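You operate a simulated robot arm through the tools that you are given. There is no shell and no other tool. Be economical: measure what you need, move in short steps, check, and stop when the job is done.

You are at the controls of a simulated two-armed robot. One attempt, no reset.

JOB
Pick up the mug with one hand, pass it to the other hand and put it on the second board from the bottom of the stock shelf. Set down upright: mug.

It is judged by the outcome, as a careful person would: the job done as asked, and still so three seconds after it is handed in. It fails if anything else is knocked over, pushed out of place, dropped, spilled or broken.

ROBOT AND FRAMES
Two 7-joint arms with two-finger parallel grippers on one trunk, on a base that drives. Base frame: it is fixed to the floor where the robot stands at the start and does not move with it; the origin is under the middle of the robot, x ahead of it, y to its left, z up; the surface under the hand at the start is at about z = 0.78. Lengths are in m, angles in rad, forces in N, time in s.
The left shoulder is at the start at [0.124, 0.171, 1.162], the right one opposite. With the tool pointing down near the work surface each hand reaches from about 0.36 to 0.9 m from the robot's upright axis, wherever it stands, measured 20 degrees to its own side. Places, roughly: second board of the stock shelf [-1.1, 1.8, 0.6]. Payload 4.4 kg a hand.
The TCP of each hand is the grasp point between the finger pads, 0.023 m short of the fingertips. In the tool frame z runs along the fingers and y along their closing line. Largest opening 0.094 m; finger width 0.038, thickness 0.01; the body of the gripper, 0.054 by 0.096 m, starts 0.039 m behind the TCP.
Orientation is that of the tool frame in the base frame, as a unit quaternion [w, x, y, z]. With the fingers straight down and closing along the base's y, the tool's x points along the base's -x, its y along +y and its z along -z.

CONTROLS
- The arms move only by the tool send_rows. It takes "left_steps", "right_steps" or both (then of equal length, played together; a hand with none holds still); each is a list of rows, each a list of 2 entries, a list of its own where there are three numbers: the shift along the base's x, y, z in mm, then the turn, a rotation vector about the base's x, y, z in rad. In form: [[[x, y, z], [rx, ry, rz]], ...]. A call has 1 to 10 rows; each row is the pose to reach, as a shift and turn from the pose commanded when the call began. "left_fingers" and "right_fingers" are, for a hand that has rows, the finger opening in mm, from 0 to 94, set as the call begins (left out, the last holds). A row lasts 0.2 s, in which the tool goes at most 0.05 m and 0.15 rad; a call with a longer step from one row to the next is refused whole, and so is a gripper value outside its range. A pose out of reach is approached as far as the arm can. The call stops where the force on the tool passes 40 N (or 10 N more than at its start, if that is more) or the arm is blocked; 0.2 s more then pass. Each finger travels about 0.072 m/s and halts on what it meets, pressing with about 32 N; the grip force reading is that of the motor and also rises with nothing between the fingers. The clock runs only during rows and for 0.2 s after the last one: add rows that repeat a pose to give the fingers time. The reply holds the time, the measured pose of the TCP, the force on the tool along the base axes, the opening and the grip force, in the units named above and with some noise, with the torque about the TCP (base axes, N m) and any sound that the robot's microphone picked up.
- Cameras (640 x 400 px; columns grow to the right, rows downward): "scene" is now at [0.22, -0.0466, 1.2843]; the picture's right is [-0.54, -0.84, 0.00], its down [-0.56, 0.36, -0.75] and it looks along [0.63, -0.40, -0.67] (base axes); focal length 260 px, centre (320, 200). "left" rides on the left gripper at [0.086, -0.016, -0.074] in its tool frame; the picture's right is [0.18, 0.98, 0.00], its down [-0.58, 0.11, -0.81] and it looks along [-0.79, 0.15, 0.59] (tool axes); focal length 243 px, centre (320, 200). "right" rides on the right gripper at [0.086, 0.016, -0.074] in its tool frame; the picture's right is [-0.18, 0.98, 0.00], its down [-0.58, -0.11, -0.81] and it looks along [-0.79, -0.15, 0.59] (tool axes); focal length 243 px, centre (320, 200). There is no depth. A picture from a camera that has moved, and an enlarged one, comes with that camera's place and axes in the base frame and with its lens. The place of the scene camera against the robot may be out by one fixed shift of up to 0.012 m in any direction.
- capture(camera): a new picture of that camera. The clock stands still meanwhile.
- slide_trunk(by): slides the trunk up (or, below 0, down) by that many m; the arms and the scene camera ride with it, the base frame stays. It gives what a move gives, with no picture.
- drive_base(legs): drives the robot by 1 to 6 legs, each [ahead, left, turn to the left] in m, m and rad, along the robot's own axes; the way and the turn of a leg run together, so that a leg with both is an arc; at most 1.5 m and 3.142 rad a leg. The arms and the cameras ride along, it lands a little off, and it stops where it bumps. It gives what a move gives.
- aim_head(pan, tilt): turns the head with the scene camera to pan (to the left, within 1.396 rad either way) and tilt (down, from -0.506 to 1.204), counted from straight ahead of the robot. It gives what a move gives.
- close_up(camera, box): a new picture of the part [left, top, right, bottom] of that camera's present view, enlarged. The clock stands still meanwhile.
- finish_job(): hands the job in; it is judged then, once.

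Go step by step. Nothing tells you exact positions but the pictures and the camera data: compare them with the known pose of the tool, close in by small moves and look again before you grip or let go. The budget is 120 turns and 92 pictures, counting those below and the enlarged ones. Unless the task says otherwise, let go and move clear before handing in, and close with one line.

The tools are called after "Emit:" as name(argument=value, ...) on one line, values as JSON. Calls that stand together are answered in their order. send_rows: Moves the arms, as the interface text tells. Its arguments: {"type":"object","properties":{"left_steps":{"type":"array","items":{"type":"array"}},"left_fingers":{"type":"number"},"right_steps":{"type":"array","items":{"type":"array"}},"right_fingers":{"type":"number"}},"required":[]} The other tools are called the same way: slide_trunk (by) slides the trunk up or down; drive_base (legs) drives the base; aim_head (pan, tilt) turns the head that bears the scene camera; capture (camera) takes a picture; close_up (camera, box) takes an enlarged picture of a part of a camera's view; finish_job () hands the job in.

At the start:

```text
time: 0.0
left_eef_pos: [0.5294, -0.0223, 1.0614]
left_tool_rot: [0.0, -0.001, 1.0, 0.001]
left_ft_force: [0.5, 1.0, 0.2]
left_ft_torque: [-0.01, -0.02, -0.01]
left_gripper_width: 0.0938
left_gripper_force: 0.0
right_eef_pos: [0.4225, -0.356, 1.0809]
right_tool_rot: [-0.001, 0.0, 1.0, 0.0]
right_ft_force: [-0.7, 0.6, -0.7]
right_ft_torque: [0.02, -0.05, -0.03]
right_gripper_width: 0.0939
right_gripper_force: 0.1
trunk travel left (down, up): [-0.175, 0.213]
robot x, y, heading: [-0.0041, -0.0003, 0.0]
head pan, tilt: [-0.571, 0.728]
```

scene: 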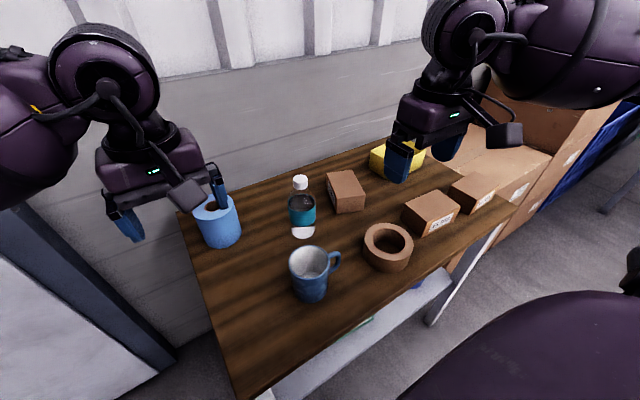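
right: 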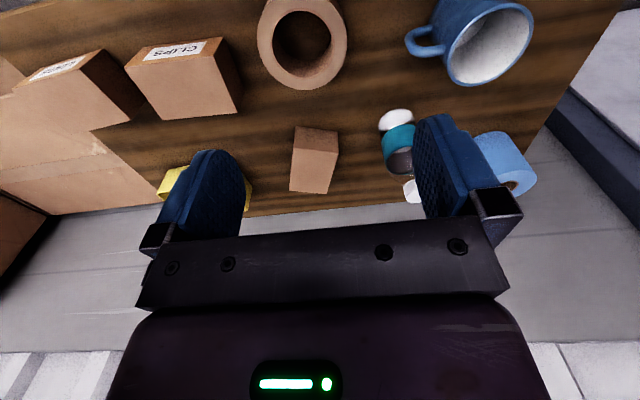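
left: 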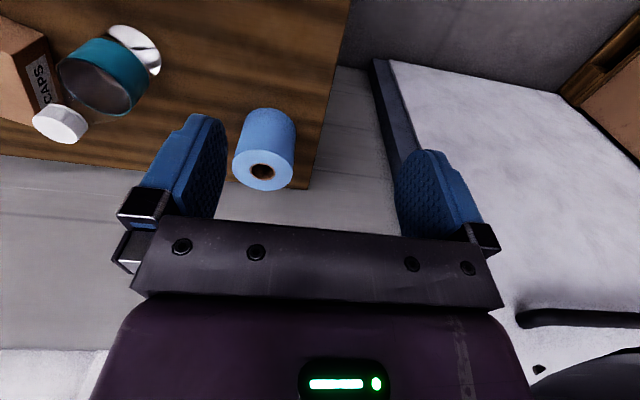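

The mug stands near [0.47, -0.187] with its handle pointing towards -y, judging by the scene and right views together. Before choosing grasps I'll look at the mug up close and at the shelf.

Emit:
close_up(camera="scene", box=[240, 160, 440, 320])

Emit:
aim_head(pan=1.396, tilt=0.45)

Emit:
capture(camera="scene")

```text
2.50 times, centred on (340, 240) of scene
camera zoom: at [0.22, -0.0466, 1.2843], right [-0.54, -0.84, 0.0], down [-0.56, 0.36, -0.75], along [0.63, -0.4, -0.67], focal length 649 px, centre (270, 100)
```

zoom: 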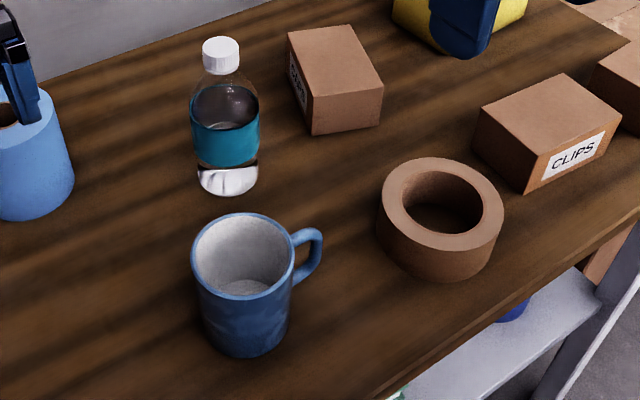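

```text
time: 1.9
left_eef_pos: [0.5281, -0.0224, 1.0606]
left_tool_rot: [-0.001, 0.0, 1.0, -0.001]
left_ft_force: [-0.3, -0.1, 0.8]
left_ft_torque: [-0.02, -0.03, 0.01]
left_gripper_width: 0.0941
left_gripper_force: 0.2
right_eef_pos: [0.4225, -0.3551, 1.0818]
right_tool_rot: [0.0, 0.001, 1.0, 0.0]
right_ft_force: [0.3, -0.1, -0.8]
right_ft_torque: [0.02, 0.0, 0.02]
right_gripper_width: 0.094
right_gripper_force: 0.0
trunk travel left (down, up): [-0.175, 0.213]
robot x, y, heading: [-0.0006, -0.0011, 0.002]
head pan, tilt: [1.396, 0.45]
```

```text
87 pictures are left
camera scene: at [0.1655, 0.0892, 1.3089], right [0.98, -0.17, 0.0], down [-0.08, -0.43, -0.9], along [0.16, 0.89, -0.44], focal length 260 px, centre (320, 200)
```

scene: 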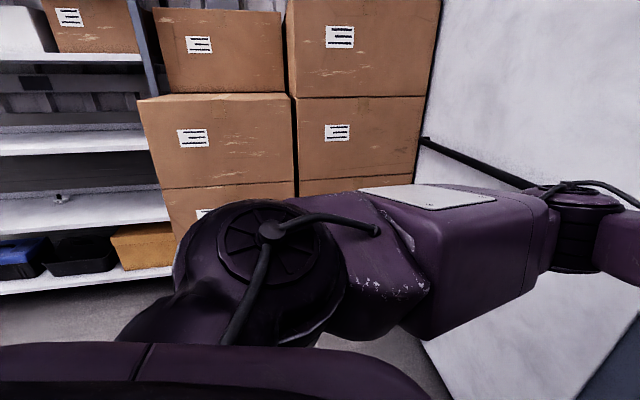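

The shelf faces me from y≈1.42, running from x≈-0.4 to the left, and its second board looks mostly empty. My plan is a top-down grip with the right hand (closing along x), then a sideways grip with the left. First I'll swing the left hand out to a horizontal pose and turn the right.

Emit:
send_rows(left_steps=[[[0, 17, 0], [-0.085, 0.085, 0.085]], [[0, 34, 0], [-0.17, 0.17, 0.17]], [[0, 51, 0], [-0.255, 0.255, 0.255]], [[0, 68, 0], [-0.34, 0.34, 0.34]], [[0, 85, 0], [-0.425, 0.425, 0.425]], [[0, 102, 0], [-0.51, 0.51, 0.51]], [[0, 119, 0], [-0.595, 0.595, 0.595]], [[0, 136, 0], [-0.68, 0.68, 0.68]], [[0, 153, 0], [-0.765, 0.765, 0.765]], [[0, 170, 0], [-0.85, 0.85, 0.85]]], right_steps=[[[0, 0, 0], [0, 0, 0.14]], [[0, 0, 0], [0, 0, 0.28]], [[0, 0, 0], [0, 0, 0.42]], [[0, 0, 0], [0, 0, 0.56]], [[0, 0, 0], [0, 0, 0.7]], [[0, 0, 0], [0, 0, 0.84]], [[0, 0, 0], [0, 0, 0.98]], [[0, 0, 0], [0, 0, 1.12]], [[0, 0, 0], [0, 0, 1.26]], [[0, 0, 0], [0, 0, 1.4]]])

Emit:
aim_head(pan=-0.3, tilt=0.8)

Emit:
capture(camera="scene")

```text
time: 4.1
left_eef_pos: [0.5305, 0.1508, 1.0614]
left_tool_rot: [-0.388, -0.388, 0.74, -0.388]
left_ft_force: [-0.3, 0.5, 0.2]
left_ft_torque: [-0.05, 0.01, -0.01]
left_gripper_width: 0.0941
left_gripper_force: 0.0
right_eef_pos: [0.4083, -0.23, 1.1159]
right_tool_rot: [-0.003, -0.643, 0.766, 0.003]
right_ft_force: [-0.1, 0.9, 0.7]
right_ft_torque: [-0.05, 0.02, 0.01]
right_gripper_width: 0.0939
right_gripper_force: 0.0
right hand out of reach, approached as far as the arm can: row 7, 8, 9, 10
trunk travel left (down, up): [-0.175, 0.213]
robot x, y, heading: [-0.0003, -0.0005, 0.002]
head pan, tilt: [1.396, 0.45]
```

```text
time: 5.8
left_eef_pos: [0.5275, 0.1489, 1.0613]
left_tool_rot: [-0.387, -0.388, 0.741, -0.388]
left_ft_force: [0.5, -0.1, -0.5]
left_ft_torque: [-0.02, 0.03, 0.02]
left_gripper_width: 0.0942
left_gripper_force: 0.1
right_eef_pos: [0.4087, -0.2331, 1.1158]
right_tool_rot: [-0.002, -0.642, 0.767, 0.003]
right_ft_force: [-1.8, 0.1, -0.3]
right_ft_torque: [0.02, -0.02, -0.01]
right_gripper_width: 0.094
right_gripper_force: 0.0
trunk travel left (down, up): [-0.175, 0.213]
robot x, y, heading: [0.0009, -0.0042, -0.002]
head pan, tilt: [-0.3, 0.799]
```

```text
86 pictures are left
camera scene: at [0.2265, -0.0251, 1.2785], right [-0.3, -0.96, 0.0], down [-0.68, 0.21, -0.7], along [0.67, -0.21, -0.72], focal length 260 px, centre (320, 200)
```

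scene: 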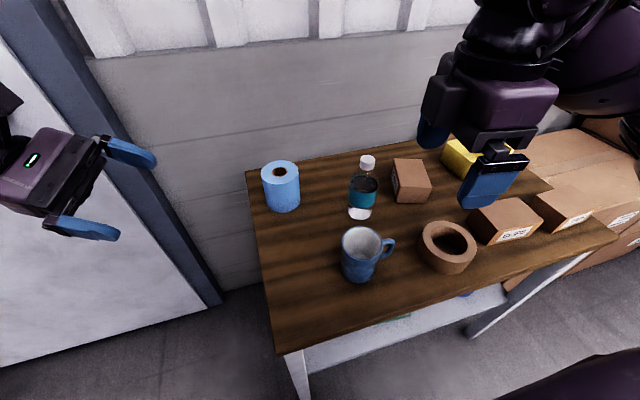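

The right hand couldn't hold its place while turning. I'll move it part way towards the mug to see whether it gets back in reach.

Emit:
send_rows(right_steps=[[[12, 30, -10], [0, 0, 0]], [[24, 60, -20], [0, 0, 0]], [[36, 90, -30], [0, 0, 0]], [[36, 90, -30], [0, 0, 0]]])

```text
time: 6.8
left_eef_pos: [0.5273, 0.1479, 1.0614]
left_tool_rot: [-0.387, -0.388, 0.741, -0.387]
left_ft_force: [0.6, -0.7, 0.3]
left_ft_torque: [0.01, -0.01, 0.02]
left_gripper_width: 0.0942
left_gripper_force: 0.0
right_eef_pos: [0.4453, -0.1447, 1.0879]
right_tool_rot: [0.001, -0.644, 0.765, 0.0]
right_ft_force: [-0.2, 0.3, 0.3]
right_ft_torque: [0.02, -0.03, -0.01]
right_gripper_width: 0.094
right_gripper_force: 0.0
trunk travel left (down, up): [-0.175, 0.213]
robot x, y, heading: [-0.0014, -0.0006, 0.001]
head pan, tilt: [-0.3, 0.799]
```

The hand follows well from here. Next I'll go above the mug, finish the turn and take a wrist picture.

Emit:
send_rows(right_steps=[[[9, -13, -19], [0, 0, 0.06]], [[18, -26, -38], [0, 0, 0.12]], [[27, -40, -58], [0, 0, 0.17]], [[27, -40, -58], [0, 0, 0.17]]])

Emit:
capture(camera="right")

Emit:
capture(camera="scene")

```text
time: 7.8
left_eef_pos: [0.5271, 0.1487, 1.062]
left_tool_rot: [-0.387, -0.388, 0.741, -0.388]
left_ft_force: [0.3, -0.3, 0.0]
left_ft_torque: [0.02, -0.02, 0.02]
left_gripper_width: 0.0938
left_gripper_force: 0.1
right_eef_pos: [0.4356, -0.1551, 1.0593]
right_tool_rot: [0.0, -0.692, 0.722, 0.001]
right_ft_force: [0.2, -0.2, 1.1]
right_ft_torque: [-0.01, 0.01, 0.01]
right_gripper_width: 0.094
right_gripper_force: 0.1
right hand out of reach, approached as far as the arm can: row 2, 3, 4
trunk travel left (down, up): [-0.175, 0.213]
robot x, y, heading: [0.0026, -0.0026, -0.0]
head pan, tilt: [-0.3, 0.799]
```

```text
85 pictures are left
camera right: at [0.4154, -0.2398, 1.1348], right [-0.97, 0.23, 0.0], down [0.14, 0.58, 0.81], along [0.18, 0.79, -0.59], focal length 243 px, centre (320, 200)
```

right: 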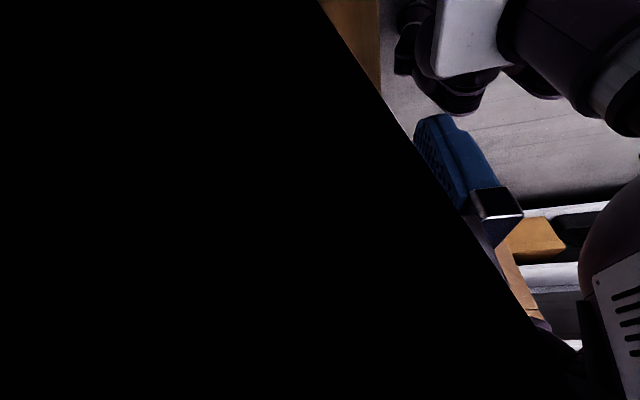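

```text
84 pictures are left
camera scene: at [0.2264, -0.0253, 1.2785], right [-0.3, -0.96, 0.0], down [-0.68, 0.21, -0.7], along [0.67, -0.21, -0.72], focal length 260 px, centre (320, 200)
```

scene: 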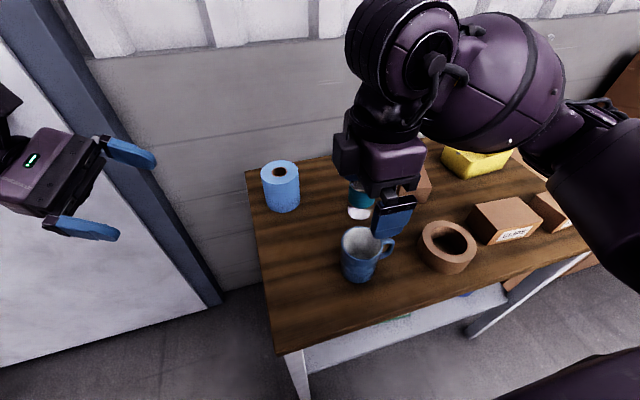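

The right wrist camera nearly touches its own forearm in this turn, so a full 90° is too much here. I'll back off to about 60° (fingers still clear of the handle) and raise the trunk for room.

Emit:
slide_trunk(by=0.12)

Emit:
send_rows(right_steps=[[[7, -7, 0], [0, 0, -0.14]], [[14, -14, 0], [0, 0, -0.28]], [[25, -22, 0], [0, 0, -0.42]], [[36, -30, -30], [0, 0, -0.42]], [[36, -30, -60], [0, 0, -0.42]], [[36, -30, -100], [0, 0, -0.42]], [[36, -30, -120], [0, 0, -0.42]]])

Emit:
capture(camera="right")

Emit:
capture(camera="scene")

```text
time: 9.3
left_eef_pos: [0.5286, 0.1474, 1.1796]
left_tool_rot: [-0.387, -0.388, 0.741, -0.388]
left_ft_force: [0.1, -0.1, -0.7]
left_ft_torque: [-0.03, 0.03, -0.02]
left_gripper_width: 0.094
left_gripper_force: 0.0
right_eef_pos: [0.3869, -0.1545, 1.2671]
right_tool_rot: [0.093, -0.685, 0.717, -0.09]
right_ft_force: [0.1, -0.6, -0.1]
right_ft_torque: [0.0, 0.0, 0.01]
right_gripper_width: 0.0942
right_gripper_force: 0.0
trunk travel left (down, up): [-0.295, 0.093]
robot x, y, heading: [0.0036, -0.0005, -0.001]
head pan, tilt: [-0.3, 0.799]
```

```text
time: 10.9
left_eef_pos: [0.5278, 0.1482, 1.1806]
left_tool_rot: [-0.387, -0.389, 0.74, -0.389]
left_ft_force: [-0.5, -0.4, 0.0]
left_ft_torque: [-0.02, -0.03, 0.0]
left_gripper_width: 0.0942
left_gripper_force: 0.0
right_eef_pos: [0.4229, -0.1834, 1.1471]
right_tool_rot: [0.072, -0.52, 0.844, -0.107]
right_ft_force: [0.2, 0.4, -0.1]
right_ft_torque: [0.01, 0.01, 0.03]
right_gripper_width: 0.0941
right_gripper_force: 0.1
trunk travel left (down, up): [-0.295, 0.093]
robot x, y, heading: [-0.0013, 0.0007, 0.004]
head pan, tilt: [-0.3, 0.799]
```

```text
83 pictures are left
camera right: at [0.3522, -0.2454, 1.2145], right [-0.77, 0.59, -0.25], down [0.17, 0.56, 0.81], along [0.62, 0.58, -0.53], focal length 243 px, centre (320, 200)
```

right: 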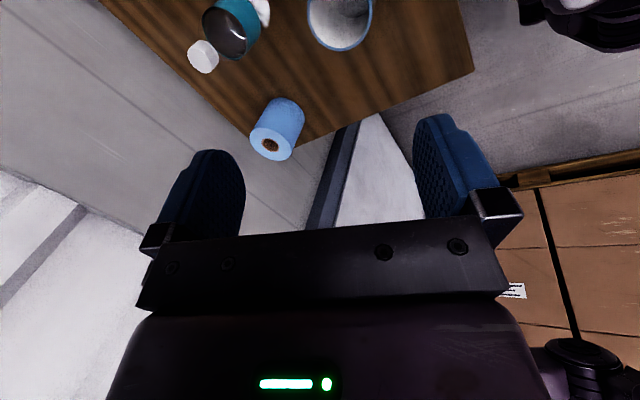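

```text
82 pictures are left
camera scene: at [0.1411, -0.025, 1.4076], right [-0.3, -0.96, 0.0], down [-0.68, 0.21, -0.7], along [0.67, -0.21, -0.72], focal length 260 px, centre (320, 200)
```

scene: 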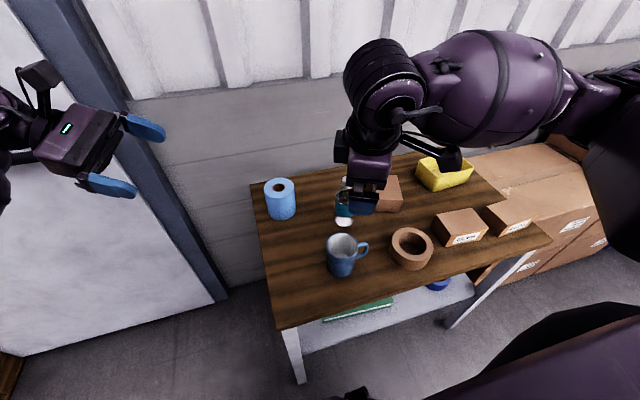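

The trunk slide tilted the right hand a little. I'll square it back to straight down at about 63° and centre it above the mug.

Emit:
send_rows(right_steps=[[[16, 0, -20], [0.05, 0.11, 0]], [[32, 0, -40], [0.107, 0.235, -0.004]], [[49, -2, -80], [0.107, 0.235, -0.004]], [[49, -2, -117], [0.107, 0.235, -0.004]], [[49, -2, -117], [0.107, 0.235, -0.004]]])

Emit:
capture(camera="right")

Emit:
capture(camera="scene")

```text
time: 12.1
left_eef_pos: [0.5282, 0.1469, 1.181]
left_tool_rot: [-0.387, -0.388, 0.741, -0.388]
left_ft_force: [0.1, -0.9, 0.6]
left_ft_torque: [0.03, 0.01, 0.0]
left_gripper_width: 0.0938
left_gripper_force: 0.0
right_eef_pos: [0.4724, -0.186, 1.0309]
right_tool_rot: [0.002, -0.523, 0.852, -0.001]
right_ft_force: [0.4, -0.2, 0.7]
right_ft_torque: [-0.03, -0.03, -0.01]
right_gripper_width: 0.0938
right_gripper_force: 0.0
trunk travel left (down, up): [-0.295, 0.093]
robot x, y, heading: [0.0005, 0.0011, 0.0]
head pan, tilt: [-0.3, 0.799]
```

```text
81 pictures are left
camera right: at [0.4187, -0.2562, 1.1053], right [-0.79, 0.61, 0.0], down [0.36, 0.47, 0.81], along [0.49, 0.64, -0.59], focal length 243 px, centre (320, 200)
```

right: 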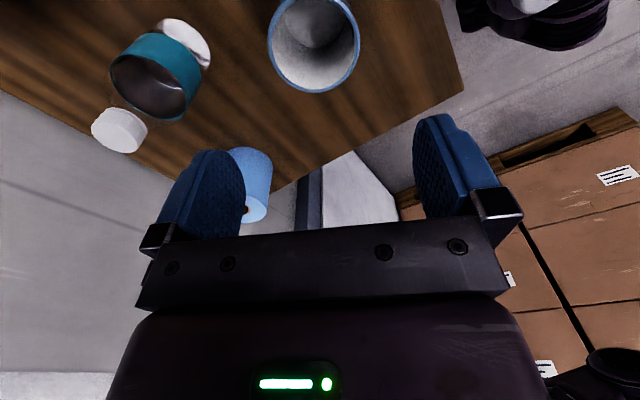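

```text
80 pictures are left
camera scene: at [0.1411, -0.0251, 1.4076], right [-0.3, -0.96, 0.0], down [-0.68, 0.21, -0.7], along [0.67, -0.21, -0.72], focal length 260 px, centre (320, 200)
```

scene: 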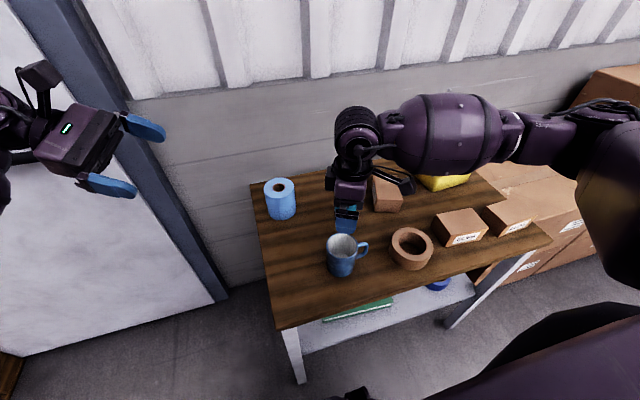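

The hand is square now and the rim centre comes out near [0.477, -0.188], about 80 mm across. I'll lower to just above the rim and check again.

Emit:
send_rows(right_steps=[[[4, -2, -40], [0, 0, 0]], [[4, -2, -75], [0, 0, 0]], [[4, -2, -100], [0, 0, 0]], [[4, -2, -100], [0, 0, 0]]])

Emit:
capture(camera="right")

Emit:
close_up(camera="scene", box=[260, 140, 440, 300])

```text
time: 13.1
left_eef_pos: [0.5294, 0.1479, 1.1804]
left_tool_rot: [-0.387, -0.387, 0.742, -0.387]
left_ft_force: [-0.1, 0.3, 0.0]
left_ft_torque: [-0.02, 0.04, 0.03]
left_gripper_width: 0.0941
left_gripper_force: 0.2
right_eef_pos: [0.4764, -0.1883, 0.9318]
right_tool_rot: [0.001, -0.523, 0.852, 0.0]
right_ft_force: [-1.1, 0.6, 0.2]
right_ft_torque: [0.02, 0.04, -0.01]
right_gripper_width: 0.0939
right_gripper_force: 0.1
trunk travel left (down, up): [-0.295, 0.093]
robot x, y, heading: [0.002, 0.0044, -0.004]
head pan, tilt: [-0.3, 0.799]
```

```text
79 pictures are left
camera right: at [0.4219, -0.2583, 1.0053], right [-0.79, 0.61, 0.0], down [0.36, 0.47, 0.81], along [0.49, 0.64, -0.59], focal length 243 px, centre (320, 200)
```

right: 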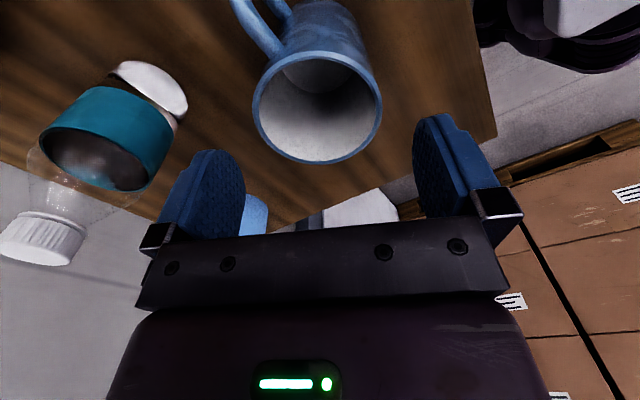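

```text
2.50 times, centred on (350, 220) of scene
camera zoom: at [0.1409, -0.0252, 1.4076], right [-0.3, -0.96, 0.0], down [-0.68, 0.21, -0.7], along [0.67, -0.21, -0.72], focal length 649 px, centre (245, 150)
```

zoom: 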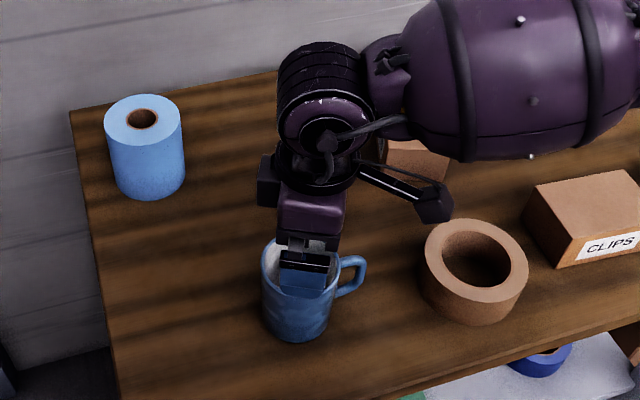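

The rim sits at z≈0.875, centred on [0.479, -0.186], about 78 mm wide, and the handle is well clear of both fingers. I'll go straight down, with the fingertips about 33 mm below the rim, then close.

Emit:
send_rows(right_steps=[[[2, 2, -25], [0, 0, 0]], [[2, 2, -50], [0, 0, 0]], [[2, 2, -67], [0, 0, 0]], [[2, 2, -67], [0, 0, 0]]])

Emit:
send_rows(right_steps=[[[0, 0, 0], [0, 0, 0]], [[0, 0, 0], [0, 0, 0]], [[0, 0, 0], [0, 0, 0]]], right_fingers=55)

Emit:
capture(camera="right")

```text
time: 14.1
left_eef_pos: [0.5286, 0.1471, 1.1812]
left_tool_rot: [-0.388, -0.388, 0.741, -0.387]
left_ft_force: [-0.1, -0.6, -0.3]
left_ft_torque: [-0.02, -0.02, -0.01]
left_gripper_width: 0.0938
left_gripper_force: 0.1
right_eef_pos: [0.4761, -0.1861, 0.8646]
right_tool_rot: [0.001, -0.523, 0.852, 0.0]
right_ft_force: [-0.3, -0.6, 0.0]
right_ft_torque: [-0.04, 0.01, -0.01]
right_gripper_width: 0.0941
right_gripper_force: 0.0
trunk travel left (down, up): [-0.295, 0.093]
robot x, y, heading: [-0.0016, -0.0, 0.001]
head pan, tilt: [-0.3, 0.799]
```

```text
time: 14.9
left_eef_pos: [0.5287, 0.1473, 1.1807]
left_tool_rot: [-0.388, -0.388, 0.74, -0.388]
left_ft_force: [0.8, 0.7, 0.2]
left_ft_torque: [-0.01, -0.03, 0.01]
left_gripper_width: 0.0942
left_gripper_force: 0.1
right_eef_pos: [0.4764, -0.1864, 0.8637]
right_tool_rot: [0.001, -0.523, 0.853, 0.0]
right_ft_force: [1.4, -0.7, 1.9]
right_ft_torque: [0.05, 0.01, -0.03]
right_gripper_width: 0.0775
right_gripper_force: 31.8
trunk travel left (down, up): [-0.295, 0.093]
robot x, y, heading: [-0.0005, 0.0023, 0.004]
head pan, tilt: [-0.3, 0.799]
```

```text
77 pictures are left
camera right: at [0.4219, -0.256, 0.9388], right [-0.79, 0.61, 0.0], down [0.36, 0.47, 0.81], along [0.49, 0.64, -0.59], focal length 243 px, centre (320, 200)
```

right: 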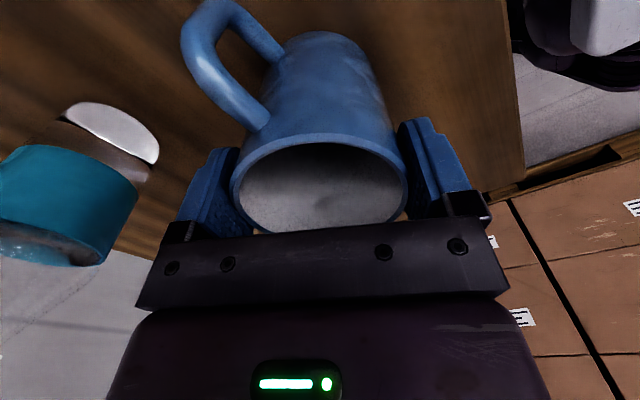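

The grip holds at 77.5 mm. I'll lift the mug straight up while the left hand finishes turning to horizontal at a safe distance.

Emit:
send_rows(right_steps=[[[0, 0, 15], [0, 0, 0]], [[0, 0, 45], [0, 0, 0]], [[0, 0, 80], [0, 0, 0]], [[0, 0, 120], [0, 0, 0]], [[0, 0, 160], [0, 0, 0]], [[0, 0, 200], [0, 0, 0]], [[0, 0, 216], [0, 0, 0]]], left_steps=[[[0, 0, 0], [-0.07, 0.07, 0.07]], [[0, 0, -20], [-0.14, 0.14, 0.14]], [[0, 0, -40], [-0.21, 0.21, 0.21]], [[0, 0, -60], [-0.28, 0.28, 0.28]], [[0, 0, -80], [-0.359, 0.359, 0.359]], [[0, 0, -100], [-0.359, 0.359, 0.359]], [[0, 0, -100], [-0.359, 0.359, 0.359]]])

Emit:
capture(camera="scene")

```text
time: 16.5
left_eef_pos: [0.528, 0.1482, 1.0814]
left_tool_rot: [-0.5, -0.5, 0.5, -0.5]
left_ft_force: [0.2, 0.2, 0.0]
left_ft_torque: [-0.01, 0.01, -0.02]
left_gripper_width: 0.0939
left_gripper_force: 0.0
right_eef_pos: [0.475, -0.1861, 1.081]
right_tool_rot: [0.0, -0.523, 0.852, 0.0]
right_ft_force: [0.3, -0.4, -3.2]
right_ft_torque: [0.01, 0.01, 0.03]
right_gripper_width: 0.0778
right_gripper_force: 32.0
trunk travel left (down, up): [-0.295, 0.093]
robot x, y, heading: [-0.0034, -0.0015, 0.001]
head pan, tilt: [-0.3, 0.799]
```

```text
76 pictures are left
camera scene: at [0.1412, -0.0253, 1.4075], right [-0.3, -0.96, 0.0], down [-0.68, 0.21, -0.7], along [0.67, -0.21, -0.72], focal length 260 px, centre (320, 200)
```

scene: 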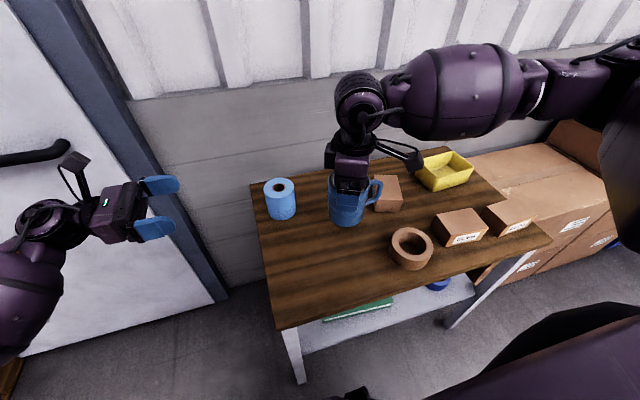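

The mug is up and steady (about 3.2 N). I'll shift it a bit to the left and bring the left hand to a standoff, yawed 13° and pitched 10° down so it faces away from the handle.

Emit:
send_rows(right_steps=[[[0, 20, 0], [0, 0, 0]], [[0, 40, 0], [0, 0, 0]], [[0, 60, 0], [0, 0, 0]], [[0, 60, 0], [0, 0, 0]], [[0, 60, 0], [0, 0, 0]]], left_steps=[[[-7, -30, -15], [0.058, -0.007, -0.075]], [[-14, -60, -30], [0.116, -0.013, -0.151]], [[-21, -90, -47], [0.174, -0.02, -0.227]], [[-21, -120, -47], [0.174, -0.02, -0.227]], [[-21, -138, -47], [0.174, -0.02, -0.227]]])

Emit:
capture(camera="left")

Emit:
capture(camera="scene")

```text
time: 17.7
left_eef_pos: [0.5066, 0.0097, 1.033]
left_tool_rot: [-0.503, -0.477, 0.6, -0.399]
left_ft_force: [0.3, 0.2, -0.2]
left_ft_torque: [0.02, -0.03, 0.01]
left_gripper_width: 0.0942
left_gripper_force: 0.0
right_eef_pos: [0.4771, -0.1251, 1.0794]
right_tool_rot: [0.002, -0.523, 0.852, -0.001]
right_ft_force: [-0.1, -0.2, -3.0]
right_ft_torque: [-0.01, 0.02, -0.01]
right_gripper_width: 0.0778
right_gripper_force: 32.2
trunk travel left (down, up): [-0.295, 0.093]
robot x, y, heading: [-0.001, 0.0054, 0.001]
head pan, tilt: [-0.3, 0.799]
```

```text
75 pictures are left
camera left: at [0.5368, 0.0624, 1.1312], right [-0.96, 0.19, 0.18], down [0.1, 0.9, -0.43], along [-0.25, -0.4, -0.88], focal length 243 px, centre (320, 200)
```

left: 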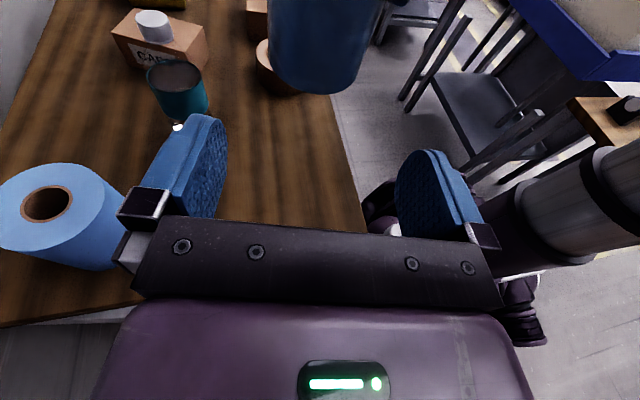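

```text
74 pictures are left
camera scene: at [0.1416, -0.0252, 1.4075], right [-0.3, -0.96, 0.0], down [-0.69, 0.21, -0.7], along [0.67, -0.21, -0.72], focal length 260 px, centre (320, 200)
```

scene: 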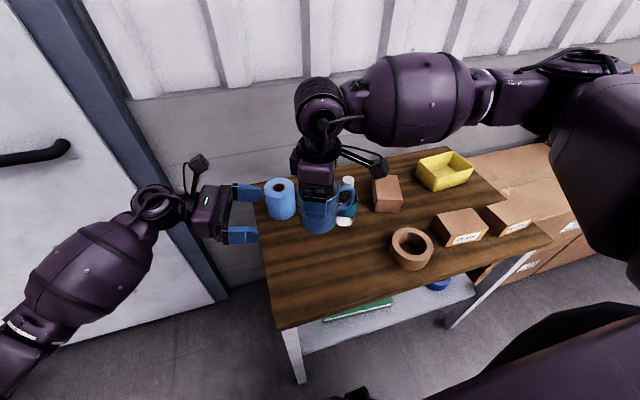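

The standoff lines up: mug bottom at z≈1.0, columns centred between the left fingers. I'll advance most of the way and look before the last stretch.

Emit:
send_rows(left_steps=[[[-7, -31, 0], [0, 0, 0]], [[-14, -62, 0], [0, 0, 0]], [[-20, -88, 0], [0, 0, 0]], [[-20, -88, 0], [0, 0, 0]]])

Emit:
capture(camera="left")

Emit:
close_up(camera="scene", box=[160, 100, 420, 280])

```text
time: 18.7
left_eef_pos: [0.4869, -0.0792, 1.0337]
left_tool_rot: [-0.503, -0.476, 0.6, -0.4]
left_ft_force: [-0.2, 1.2, -0.4]
left_ft_torque: [-0.03, 0.01, -0.03]
left_gripper_width: 0.0938
left_gripper_force: 0.1
right_eef_pos: [0.4775, -0.1253, 1.0797]
right_tool_rot: [0.0, -0.523, 0.852, -0.001]
right_ft_force: [0.7, 0.7, -2.7]
right_ft_torque: [0.04, -0.01, -0.02]
right_gripper_width: 0.0775
right_gripper_force: 32.2
trunk travel left (down, up): [-0.295, 0.093]
robot x, y, heading: [0.004, -0.0021, 0.006]
head pan, tilt: [-0.3, 0.799]
```

```text
73 pictures are left
camera left: at [0.5163, -0.0259, 1.1325], right [-0.96, 0.19, 0.18], down [0.1, 0.9, -0.43], along [-0.24, -0.4, -0.88], focal length 243 px, centre (320, 200)
```

left: 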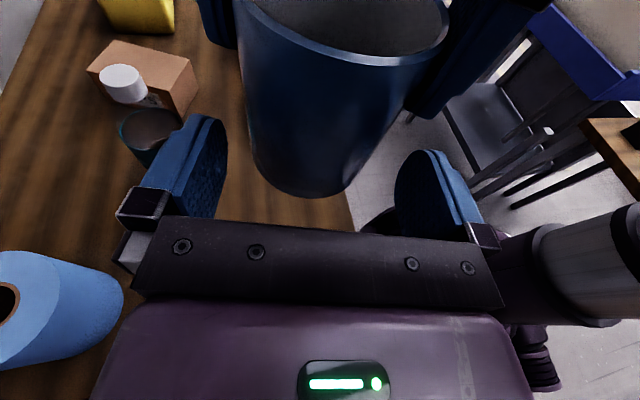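

```text
2.22 times, centred on (290, 190) of scene
camera zoom: at [0.1413, -0.0247, 1.4075], right [-0.3, -0.96, 0.0], down [-0.69, 0.21, -0.7], along [0.67, -0.21, -0.72], focal length 577 px, centre (387, 222)
```

zoom: 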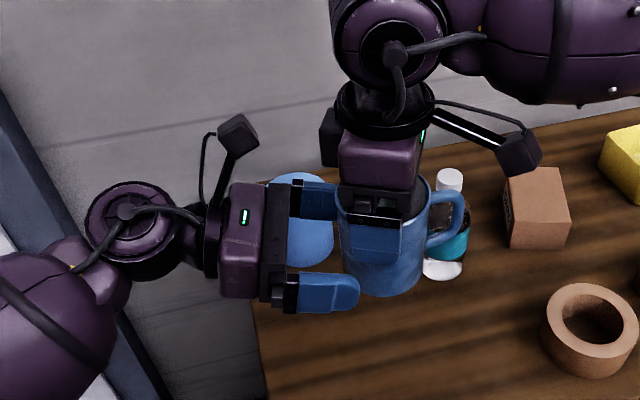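

The left hand sits below the right fingers and is centred on the mug. Its camera box should keep about 3 cm from the right wrist, so I'll go the last 34 mm.

Emit:
send_rows(left_steps=[[[-2, -12, 0], [0, 0, 0]], [[-5, -24, 0], [0, 0, 0]], [[-7, -34, 0], [0, 0, 0]], [[-7, -34, 0], [0, 0, 0]]])

Emit:
capture(camera="left")

Emit:
close_up(camera="scene", box=[160, 100, 420, 280])

```text
time: 19.7
left_eef_pos: [0.4793, -0.1131, 1.035]
left_tool_rot: [-0.503, -0.477, 0.599, -0.4]
left_ft_force: [-0.9, -0.3, 0.1]
left_ft_torque: [-0.03, 0.0, 0.02]
left_gripper_width: 0.0942
left_gripper_force: 0.0
right_eef_pos: [0.4781, -0.1258, 1.0814]
right_tool_rot: [0.001, -0.523, 0.852, -0.001]
right_ft_force: [-0.3, 0.0, -3.5]
right_ft_torque: [0.03, 0.01, 0.01]
right_gripper_width: 0.0776
right_gripper_force: 32.0
trunk travel left (down, up): [-0.295, 0.093]
robot x, y, heading: [-0.0025, -0.0009, 0.0]
head pan, tilt: [-0.3, 0.799]
```

```text
71 pictures are left
camera left: at [0.509, -0.0601, 1.1328], right [-0.96, 0.19, 0.18], down [0.1, 0.9, -0.43], along [-0.24, -0.4, -0.88], focal length 243 px, centre (320, 200)
```

left: 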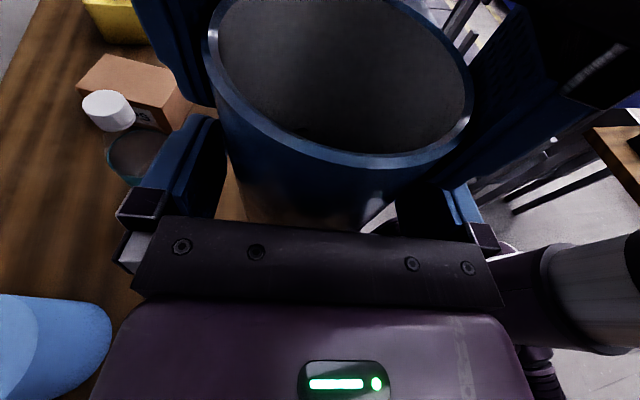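

```text
2.22 times, centred on (290, 190) of scene
camera zoom: at [0.1414, -0.025, 1.4075], right [-0.3, -0.96, 0.0], down [-0.69, 0.21, -0.7], along [0.67, -0.21, -0.72], focal length 577 px, centre (387, 222)
```

zoom: 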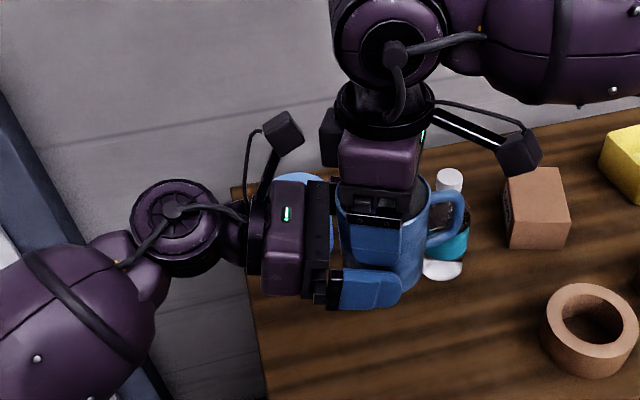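

The left fingers straddle the mug below the right ones with no contact. I'll close the left hand.

Emit:
send_rows(left_steps=[[[0, 0, 0], [0, 0, 0]], [[0, 0, 0], [0, 0, 0]], [[0, 0, 0], [0, 0, 0]]], left_fingers=50)

```text
time: 20.5
left_eef_pos: [0.4798, -0.1124, 1.0337]
left_tool_rot: [-0.503, -0.478, 0.6, -0.4]
left_ft_force: [13.8, -7.1, -5.0]
left_ft_torque: [0.43, -0.09, 0.41]
left_gripper_width: 0.0776
left_gripper_force: 31.9
right_eef_pos: [0.478, -0.1261, 1.0805]
right_tool_rot: [0.001, -0.524, 0.852, 0.0]
right_ft_force: [-13.8, 6.9, 5.7]
right_ft_torque: [0.03, 0.67, -0.21]
right_gripper_width: 0.078
right_gripper_force: 32.4
trunk travel left (down, up): [-0.295, 0.093]
robot x, y, heading: [-0.0017, -0.0007, 0.006]
head pan, tilt: [-0.3, 0.799]
```

Both hands hold the mug, with about 14 N of side load between them. I'll ease that by shifting the left hand a millimetre before letting go.

Emit:
send_rows(left_steps=[[[1, -0.5, 0], [0, 0, 0]], [[1, -0.5, 0], [0, 0, 0]]])

```text
time: 21.1
left_eef_pos: [0.4813, -0.1135, 1.0342]
left_tool_rot: [-0.503, -0.477, 0.6, -0.399]
left_ft_force: [13.7, -3.1, -8.2]
left_ft_torque: [0.09, 0.19, 0.1]
left_gripper_width: 0.0776
left_gripper_force: 32.1
right_eef_pos: [0.4773, -0.1264, 1.0797]
right_tool_rot: [0.002, -0.524, 0.852, 0.0]
right_ft_force: [-13.6, 3.6, 8.3]
right_ft_torque: [0.24, 0.4, 0.06]
right_gripper_width: 0.0776
right_gripper_force: 31.8
trunk travel left (down, up): [-0.295, 0.093]
robot x, y, heading: [-0.0026, -0.0015, -0.004]
head pan, tilt: [-0.3, 0.799]
```

The load is small, so I'll open the right hand now.

Emit:
send_rows(right_steps=[[[0, 0, 0], [0, 0, 0]], [[0, 0, 0], [0, 0, 0]]], right_fingers=94)

Emit:
capture(camera="left")

Emit:
capture(camera="right")

```text
time: 21.7
left_eef_pos: [0.4786, -0.113, 1.0349]
left_tool_rot: [-0.503, -0.477, 0.6, -0.399]
left_ft_force: [-6.8, 3.6, -7.2]
left_ft_torque: [-0.23, -0.46, 0.05]
left_gripper_width: 0.0777
left_gripper_force: 32.0
right_eef_pos: [0.4778, -0.1262, 1.0808]
right_tool_rot: [0.003, -0.524, 0.852, -0.001]
right_ft_force: [6.7, -2.7, 6.6]
right_ft_torque: [0.2, 0.15, -0.13]
right_gripper_width: 0.0908
right_gripper_force: 0.0
trunk travel left (down, up): [-0.295, 0.093]
robot x, y, heading: [0.0015, 0.0025, -0.001]
head pan, tilt: [-0.3, 0.799]
```

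```text
69 pictures are left
camera left: at [0.5093, -0.0608, 1.1322], right [-0.96, 0.19, 0.18], down [0.1, 0.9, -0.43], along [-0.25, -0.4, -0.88], focal length 243 px, centre (320, 200)
```

left: 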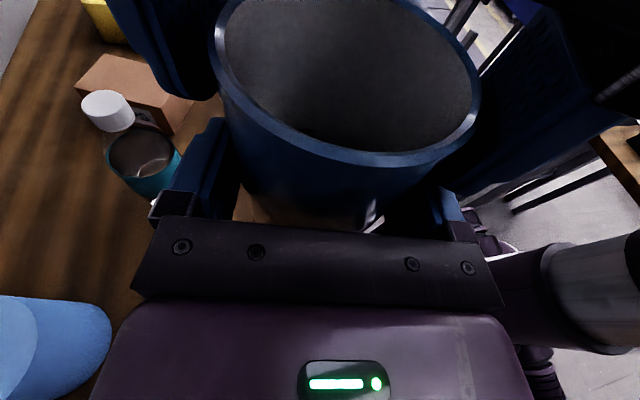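

```text
68 pictures are left
camera right: at [0.4237, -0.1961, 1.1548], right [-0.79, 0.61, 0.0], down [0.36, 0.47, 0.81], along [0.49, 0.64, -0.59], focal length 243 px, centre (320, 200)
```

right: 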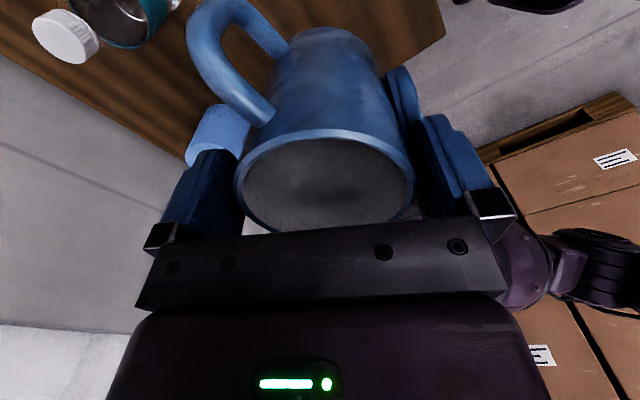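

The right fingers are open to 91 mm, and one is lightly touching the left hand. Lifting straight up should free it; I'll do that in small steps.

Emit:
send_rows(right_steps=[[[0, 0, 5], [0, 0, 0]], [[0, 0, 12], [0, 0, 0]], [[0, 0, 20], [0, 0, 0]]])

Emit:
capture(camera="right")

```text
time: 22.5
left_eef_pos: [0.4798, -0.1121, 1.0345]
left_tool_rot: [-0.502, -0.477, 0.599, -0.401]
left_ft_force: [-0.9, -0.8, -2.6]
left_ft_torque: [0.04, 0.0, 0.0]
left_gripper_width: 0.0776
left_gripper_force: 32.3
right_eef_pos: [0.4767, -0.1261, 1.0999]
right_tool_rot: [0.001, -0.524, 0.852, 0.001]
right_ft_force: [-0.5, -0.3, 1.1]
right_ft_torque: [-0.01, 0.02, -0.01]
right_gripper_width: 0.0942
right_gripper_force: 0.0
trunk travel left (down, up): [-0.295, 0.093]
robot x, y, heading: [-0.0002, -0.0004, 0.001]
head pan, tilt: [-0.3, 0.799]
```

```text
67 pictures are left
camera right: at [0.4225, -0.1964, 1.1745], right [-0.79, 0.61, 0.0], down [0.36, 0.47, 0.81], along [0.49, 0.64, -0.59], focal length 243 px, centre (320, 200)
```

right: 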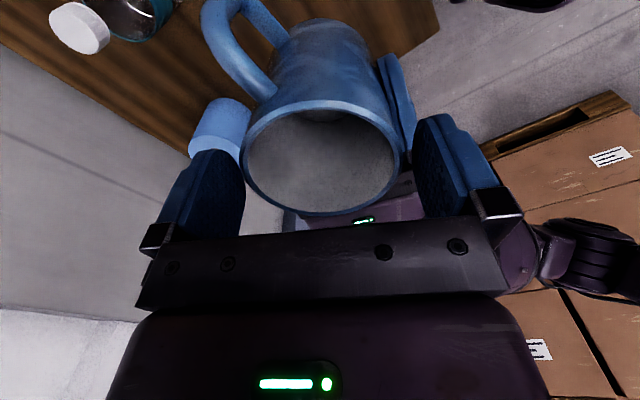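

The right hand is free and the left now carries the mug (2.6 N). I'll raise the right hand clear and move it away to the right.

Emit:
send_rows(right_steps=[[[0, 0, 30], [0, 0, 0]], [[0, 0, 60], [0, 0, 0]], [[0, -40, 60], [0, 0, -0.14]], [[0, -80, 60], [0, 0, -0.28]], [[0, -120, 60], [0, 0, -0.42]], [[0, -160, 60], [0, 0, -0.56]], [[0, -200, 60], [0, 0, -0.7]]])

Emit:
capture(camera="scene")

```text
time: 24.1
left_eef_pos: [0.4794, -0.1135, 1.0352]
left_tool_rot: [-0.503, -0.476, 0.601, -0.399]
left_ft_force: [0.5, -0.6, -2.6]
left_ft_torque: [0.05, 0.0, -0.02]
left_gripper_width: 0.0781
left_gripper_force: 31.7
right_eef_pos: [0.4744, -0.3302, 1.1613]
right_tool_rot: [0.001, -0.199, 0.98, 0.0]
right_ft_force: [0.0, -0.9, -0.6]
right_ft_torque: [0.04, -0.02, -0.01]
right_gripper_width: 0.0938
right_gripper_force: 0.0
trunk travel left (down, up): [-0.295, 0.093]
robot x, y, heading: [0.0001, -0.003, -0.001]
head pan, tilt: [-0.3, 0.799]
```

```text
66 pictures are left
camera scene: at [0.1407, -0.0262, 1.4076], right [-0.3, -0.96, 0.0], down [-0.68, 0.21, -0.7], along [0.67, -0.21, -0.72], focal length 260 px, centre (320, 200)
```

scene: 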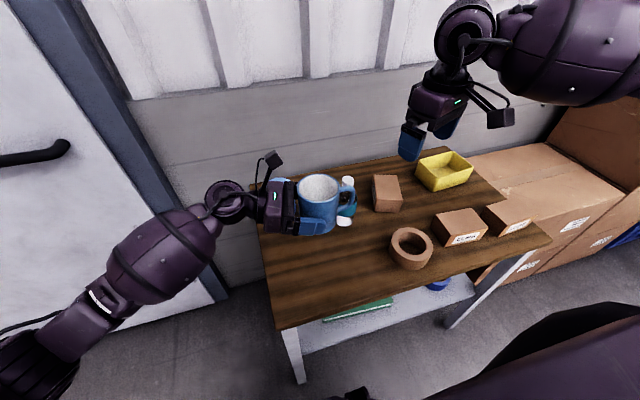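

The left hand has the mug alone. I'll bring it back in front of the left shoulder and turn it to point straight ahead for driving and placing, with the mug staying upright.

Emit:
send_rows(left_steps=[[[-4, 30, 5], [0, 0, 0.1]], [[-8, 62, 10], [0, 0, 0.24]], [[-12, 94, 15], [0, 0, 0.38]], [[-16, 126, 15], [0, 0, 0.52]], [[-20, 158, 15], [0, 0, 0.66]], [[-24, 190, 15], [0, 0, 0.8]], [[-28, 222, 15], [0, 0, 0.94]], [[-32, 254, 15], [0, 0, 1.08]], [[-36, 286, 15], [0, 0, 1.22]], [[-40, 318, 15], [0, 0, 1.36]]])

Emit:
send_rows(left_steps=[[[-5, 10, 0], [0, 0, 0.14]], [[-10, 20, 0], [0, 0, 0.28]], [[-15, 30, 0], [0, 0, 0.42]], [[-15, 30, 0], [0, 0, 0.44]]])

Emit:
aim_head(pan=0.6, tilt=0.75)

Emit:
capture(camera="scene")

```text
time: 26.3
left_eef_pos: [0.4427, 0.2067, 1.0484]
left_tool_rot: [0.139, 0.749, -0.166, 0.627]
left_ft_force: [-0.6, -0.3, -2.9]
left_ft_torque: [-0.03, 0.06, -0.01]
left_gripper_width: 0.0774
left_gripper_force: 31.5
right_eef_pos: [0.4758, -0.3278, 1.1605]
right_tool_rot: [0.001, -0.199, 0.98, -0.001]
right_ft_force: [-0.6, -0.1, -0.3]
right_ft_torque: [0.01, 0.0, 0.0]
right_gripper_width: 0.094
right_gripper_force: 0.0
trunk travel left (down, up): [-0.295, 0.093]
robot x, y, heading: [0.0002, 0.0006, -0.0]
head pan, tilt: [-0.3, 0.799]
```

```text
time: 27.4
left_eef_pos: [0.4252, 0.2459, 1.0459]
left_tool_rot: [-0.039, 0.765, -0.086, 0.637]
left_ft_force: [-0.5, -0.2, -3.4]
left_ft_torque: [0.0, 0.06, 0.02]
left_gripper_width: 0.0777
left_gripper_force: 32.3
right_eef_pos: [0.4752, -0.3283, 1.1598]
right_tool_rot: [0.0, -0.2, 0.98, 0.0]
right_ft_force: [0.6, -0.1, -0.5]
right_ft_torque: [-0.01, 0.0, -0.01]
right_gripper_width: 0.0943
right_gripper_force: 0.1
trunk travel left (down, up): [-0.295, 0.093]
robot x, y, heading: [-0.0012, -0.0002, -0.002]
head pan, tilt: [-0.3, 0.799]
stopped in row 4 (left hand): the arm was blocked; the commanded pose is now the measured one
```

```text
time: 28.6
left_eef_pos: [0.4251, 0.246, 1.0463]
left_tool_rot: [-0.038, 0.765, -0.086, 0.637]
left_ft_force: [-0.1, 0.4, -3.5]
left_ft_torque: [0.02, 0.07, 0.01]
left_gripper_width: 0.0773
left_gripper_force: 31.9
right_eef_pos: [0.4744, -0.3278, 1.1602]
right_tool_rot: [0.0, -0.199, 0.98, -0.001]
right_ft_force: [0.1, -0.2, -1.0]
right_ft_torque: [0.02, 0.0, 0.02]
right_gripper_width: 0.0939
right_gripper_force: 0.0
trunk travel left (down, up): [-0.295, 0.093]
robot x, y, heading: [-0.0007, 0.0016, -0.001]
head pan, tilt: [0.6, 0.75]
```

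```text
65 pictures are left
camera scene: at [0.1327, 0.0455, 1.4115], right [0.56, -0.83, 0.0], down [-0.56, -0.38, -0.73], along [0.6, 0.41, -0.68], focal length 260 px, centre (320, 200)
```

scene: 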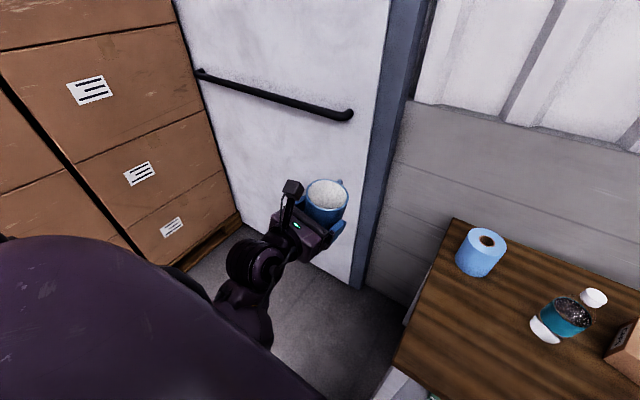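

The arm met a joint limit and the mug rolled about 10°. I'll go back to the 25° yaw where it was upright, and let the robot's heading make up the difference.

Emit:
send_rows(left_steps=[[[0, 0, 0], [-0.056, 0.011, -0.117]], [[0, 0, 0], [-0.111, 0.021, -0.235]], [[0, 0, 0], [-0.167, 0.032, -0.352]], [[0, 0, 0], [-0.167, 0.032, -0.352]]])

Emit:
aim_head(pan=1.39, tilt=0.6)

Emit:
capture(camera="scene")

Emit:
aim_head(pan=-1.39, tilt=0.6)

Emit:
capture(camera="scene")

```text
time: 29.6
left_eef_pos: [0.4261, 0.2447, 1.0465]
left_tool_rot: [0.139, 0.749, -0.164, 0.627]
left_ft_force: [-0.2, -0.2, -2.9]
left_ft_torque: [0.01, 0.03, -0.01]
left_gripper_width: 0.0774
left_gripper_force: 31.7
right_eef_pos: [0.4742, -0.3283, 1.161]
right_tool_rot: [0.002, -0.2, 0.98, 0.0]
right_ft_force: [0.7, 0.6, 0.1]
right_ft_torque: [-0.01, -0.02, 0.01]
right_gripper_width: 0.0941
right_gripper_force: 0.1
trunk travel left (down, up): [-0.295, 0.093]
robot x, y, heading: [-0.0021, -0.0006, -0.003]
head pan, tilt: [0.6, 0.75]
```

```text
time: 30.7
left_eef_pos: [0.4236, 0.2465, 1.0464]
left_tool_rot: [0.139, 0.748, -0.164, 0.627]
left_ft_force: [-0.1, -0.1, -2.7]
left_ft_torque: [0.02, 0.05, -0.02]
left_gripper_width: 0.0775
left_gripper_force: 32.4
right_eef_pos: [0.4749, -0.3284, 1.1609]
right_tool_rot: [0.0, -0.2, 0.98, -0.001]
right_ft_force: [-0.4, 0.1, -0.2]
right_ft_torque: [-0.01, -0.02, -0.01]
right_gripper_width: 0.0938
right_gripper_force: 0.1
trunk travel left (down, up): [-0.295, 0.093]
robot x, y, heading: [-0.003, -0.0055, 0.0]
head pan, tilt: [1.389, 0.6]
```

```text
64 pictures are left
camera scene: at [0.0803, 0.0856, 1.4244], right [0.98, -0.18, 0.0], down [-0.1, -0.56, -0.82], along [0.15, 0.81, -0.57], focal length 260 px, centre (320, 200)
```

scene: 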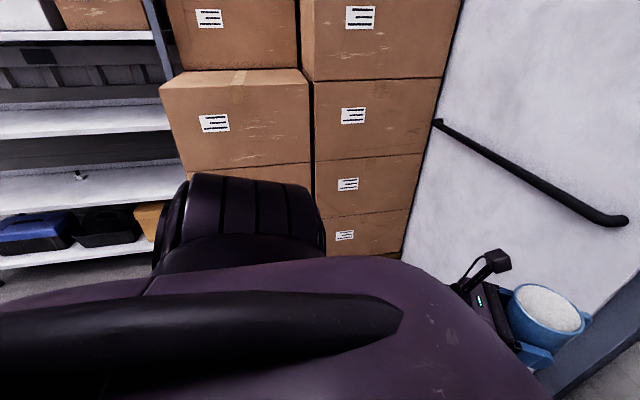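

```text
time: 33.1
left_eef_pos: [0.426, 0.2457, 1.046]
left_tool_rot: [0.139, 0.749, -0.164, 0.627]
left_ft_force: [0.6, 1.0, -2.7]
left_ft_torque: [-0.02, 0.03, 0.0]
left_gripper_width: 0.0774
left_gripper_force: 31.9
right_eef_pos: [0.4742, -0.3287, 1.1613]
right_tool_rot: [0.0, -0.199, 0.98, -0.001]
right_ft_force: [0.3, -1.1, -0.8]
right_ft_torque: [0.0, 0.03, -0.03]
right_gripper_width: 0.0939
right_gripper_force: 0.0
trunk travel left (down, up): [-0.295, 0.093]
robot x, y, heading: [0.0007, 0.0005, 0.003]
head pan, tilt: [-1.389, 0.6]
```

```text
63 pictures are left
camera scene: at [0.0803, -0.0882, 1.4244], right [-0.98, -0.18, 0.0], down [-0.1, 0.56, -0.83], along [0.15, -0.81, -0.56], focal length 260 px, centre (320, 200)
```

scene: 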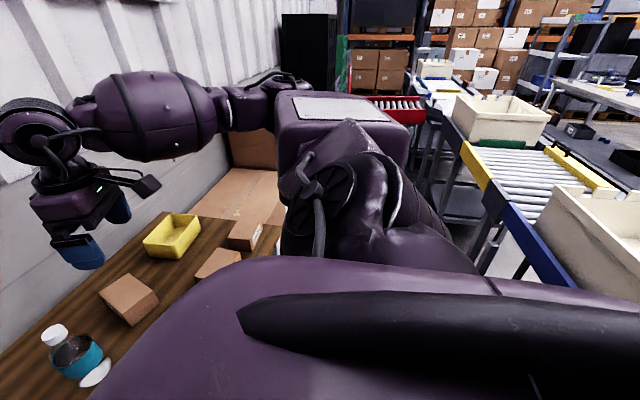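

The way left looks clear, with boxes only at y≥1.4. I'll back away from the table a little, turn left about 1 rad, and look at the shelf.

Emit:
drive_base(legs=[[-0.25, 0, 0], [0, 0, 1.0]])

Emit:
aim_head(pan=1.0, tilt=0.5)

Emit:
capture(camera="scene")

```text
time: 34.7
left_eef_pos: [0.2552, 0.2484, 1.0443]
left_tool_rot: [0.138, 0.751, -0.162, 0.625]
left_ft_force: [1.0, 0.7, -4.0]
left_ft_torque: [0.02, 0.03, -0.03]
left_gripper_width: 0.0776
left_gripper_force: 32.0
right_eef_pos: [0.3088, -0.3274, 1.1585]
right_tool_rot: [-0.001, -0.201, 0.98, -0.001]
right_ft_force: [0.9, -0.6, -1.1]
right_ft_torque: [0.03, 0.06, -0.04]
right_gripper_width: 0.0943
right_gripper_force: 0.0
trunk travel left (down, up): [-0.295, 0.093]
robot x, y, heading: [-0.1728, -0.0036, 0.006]
head pan, tilt: [-1.389, 0.6]
stopped in leg 1: the robot was blocked; the commanded pose is now the measured one
```

```text
time: 36.9
left_eef_pos: [0.2523, 0.2481, 1.0459]
left_tool_rot: [0.137, 0.75, -0.161, 0.627]
left_ft_force: [0.2, 0.0, -3.4]
left_ft_torque: [0.03, 0.06, 0.01]
left_gripper_width: 0.0777
left_gripper_force: 32.3
right_eef_pos: [0.3058, -0.3276, 1.161]
right_tool_rot: [0.001, -0.201, 0.98, -0.001]
right_ft_force: [0.3, 0.0, -0.1]
right_ft_torque: [0.01, -0.01, 0.02]
right_gripper_width: 0.0944
right_gripper_force: 0.0
trunk travel left (down, up): [-0.295, 0.093]
robot x, y, heading: [-0.1716, -0.0006, 0.005]
head pan, tilt: [1.0, 0.499]
```

```text
62 pictures are left
camera scene: at [-0.0576, 0.0758, 1.4335], right [0.84, -0.54, 0.0], down [-0.26, -0.4, -0.88], along [0.47, 0.74, -0.48], focal length 260 px, centre (320, 200)
```

scene: 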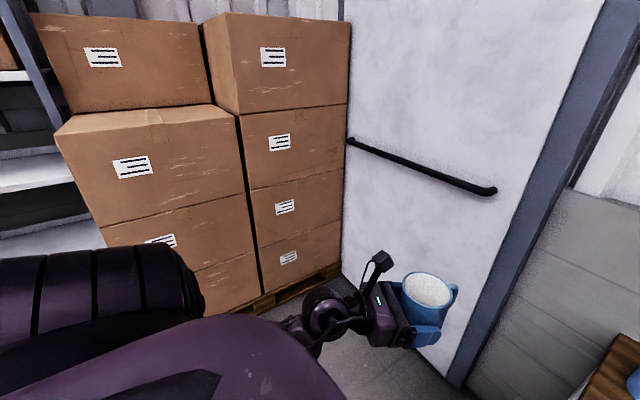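

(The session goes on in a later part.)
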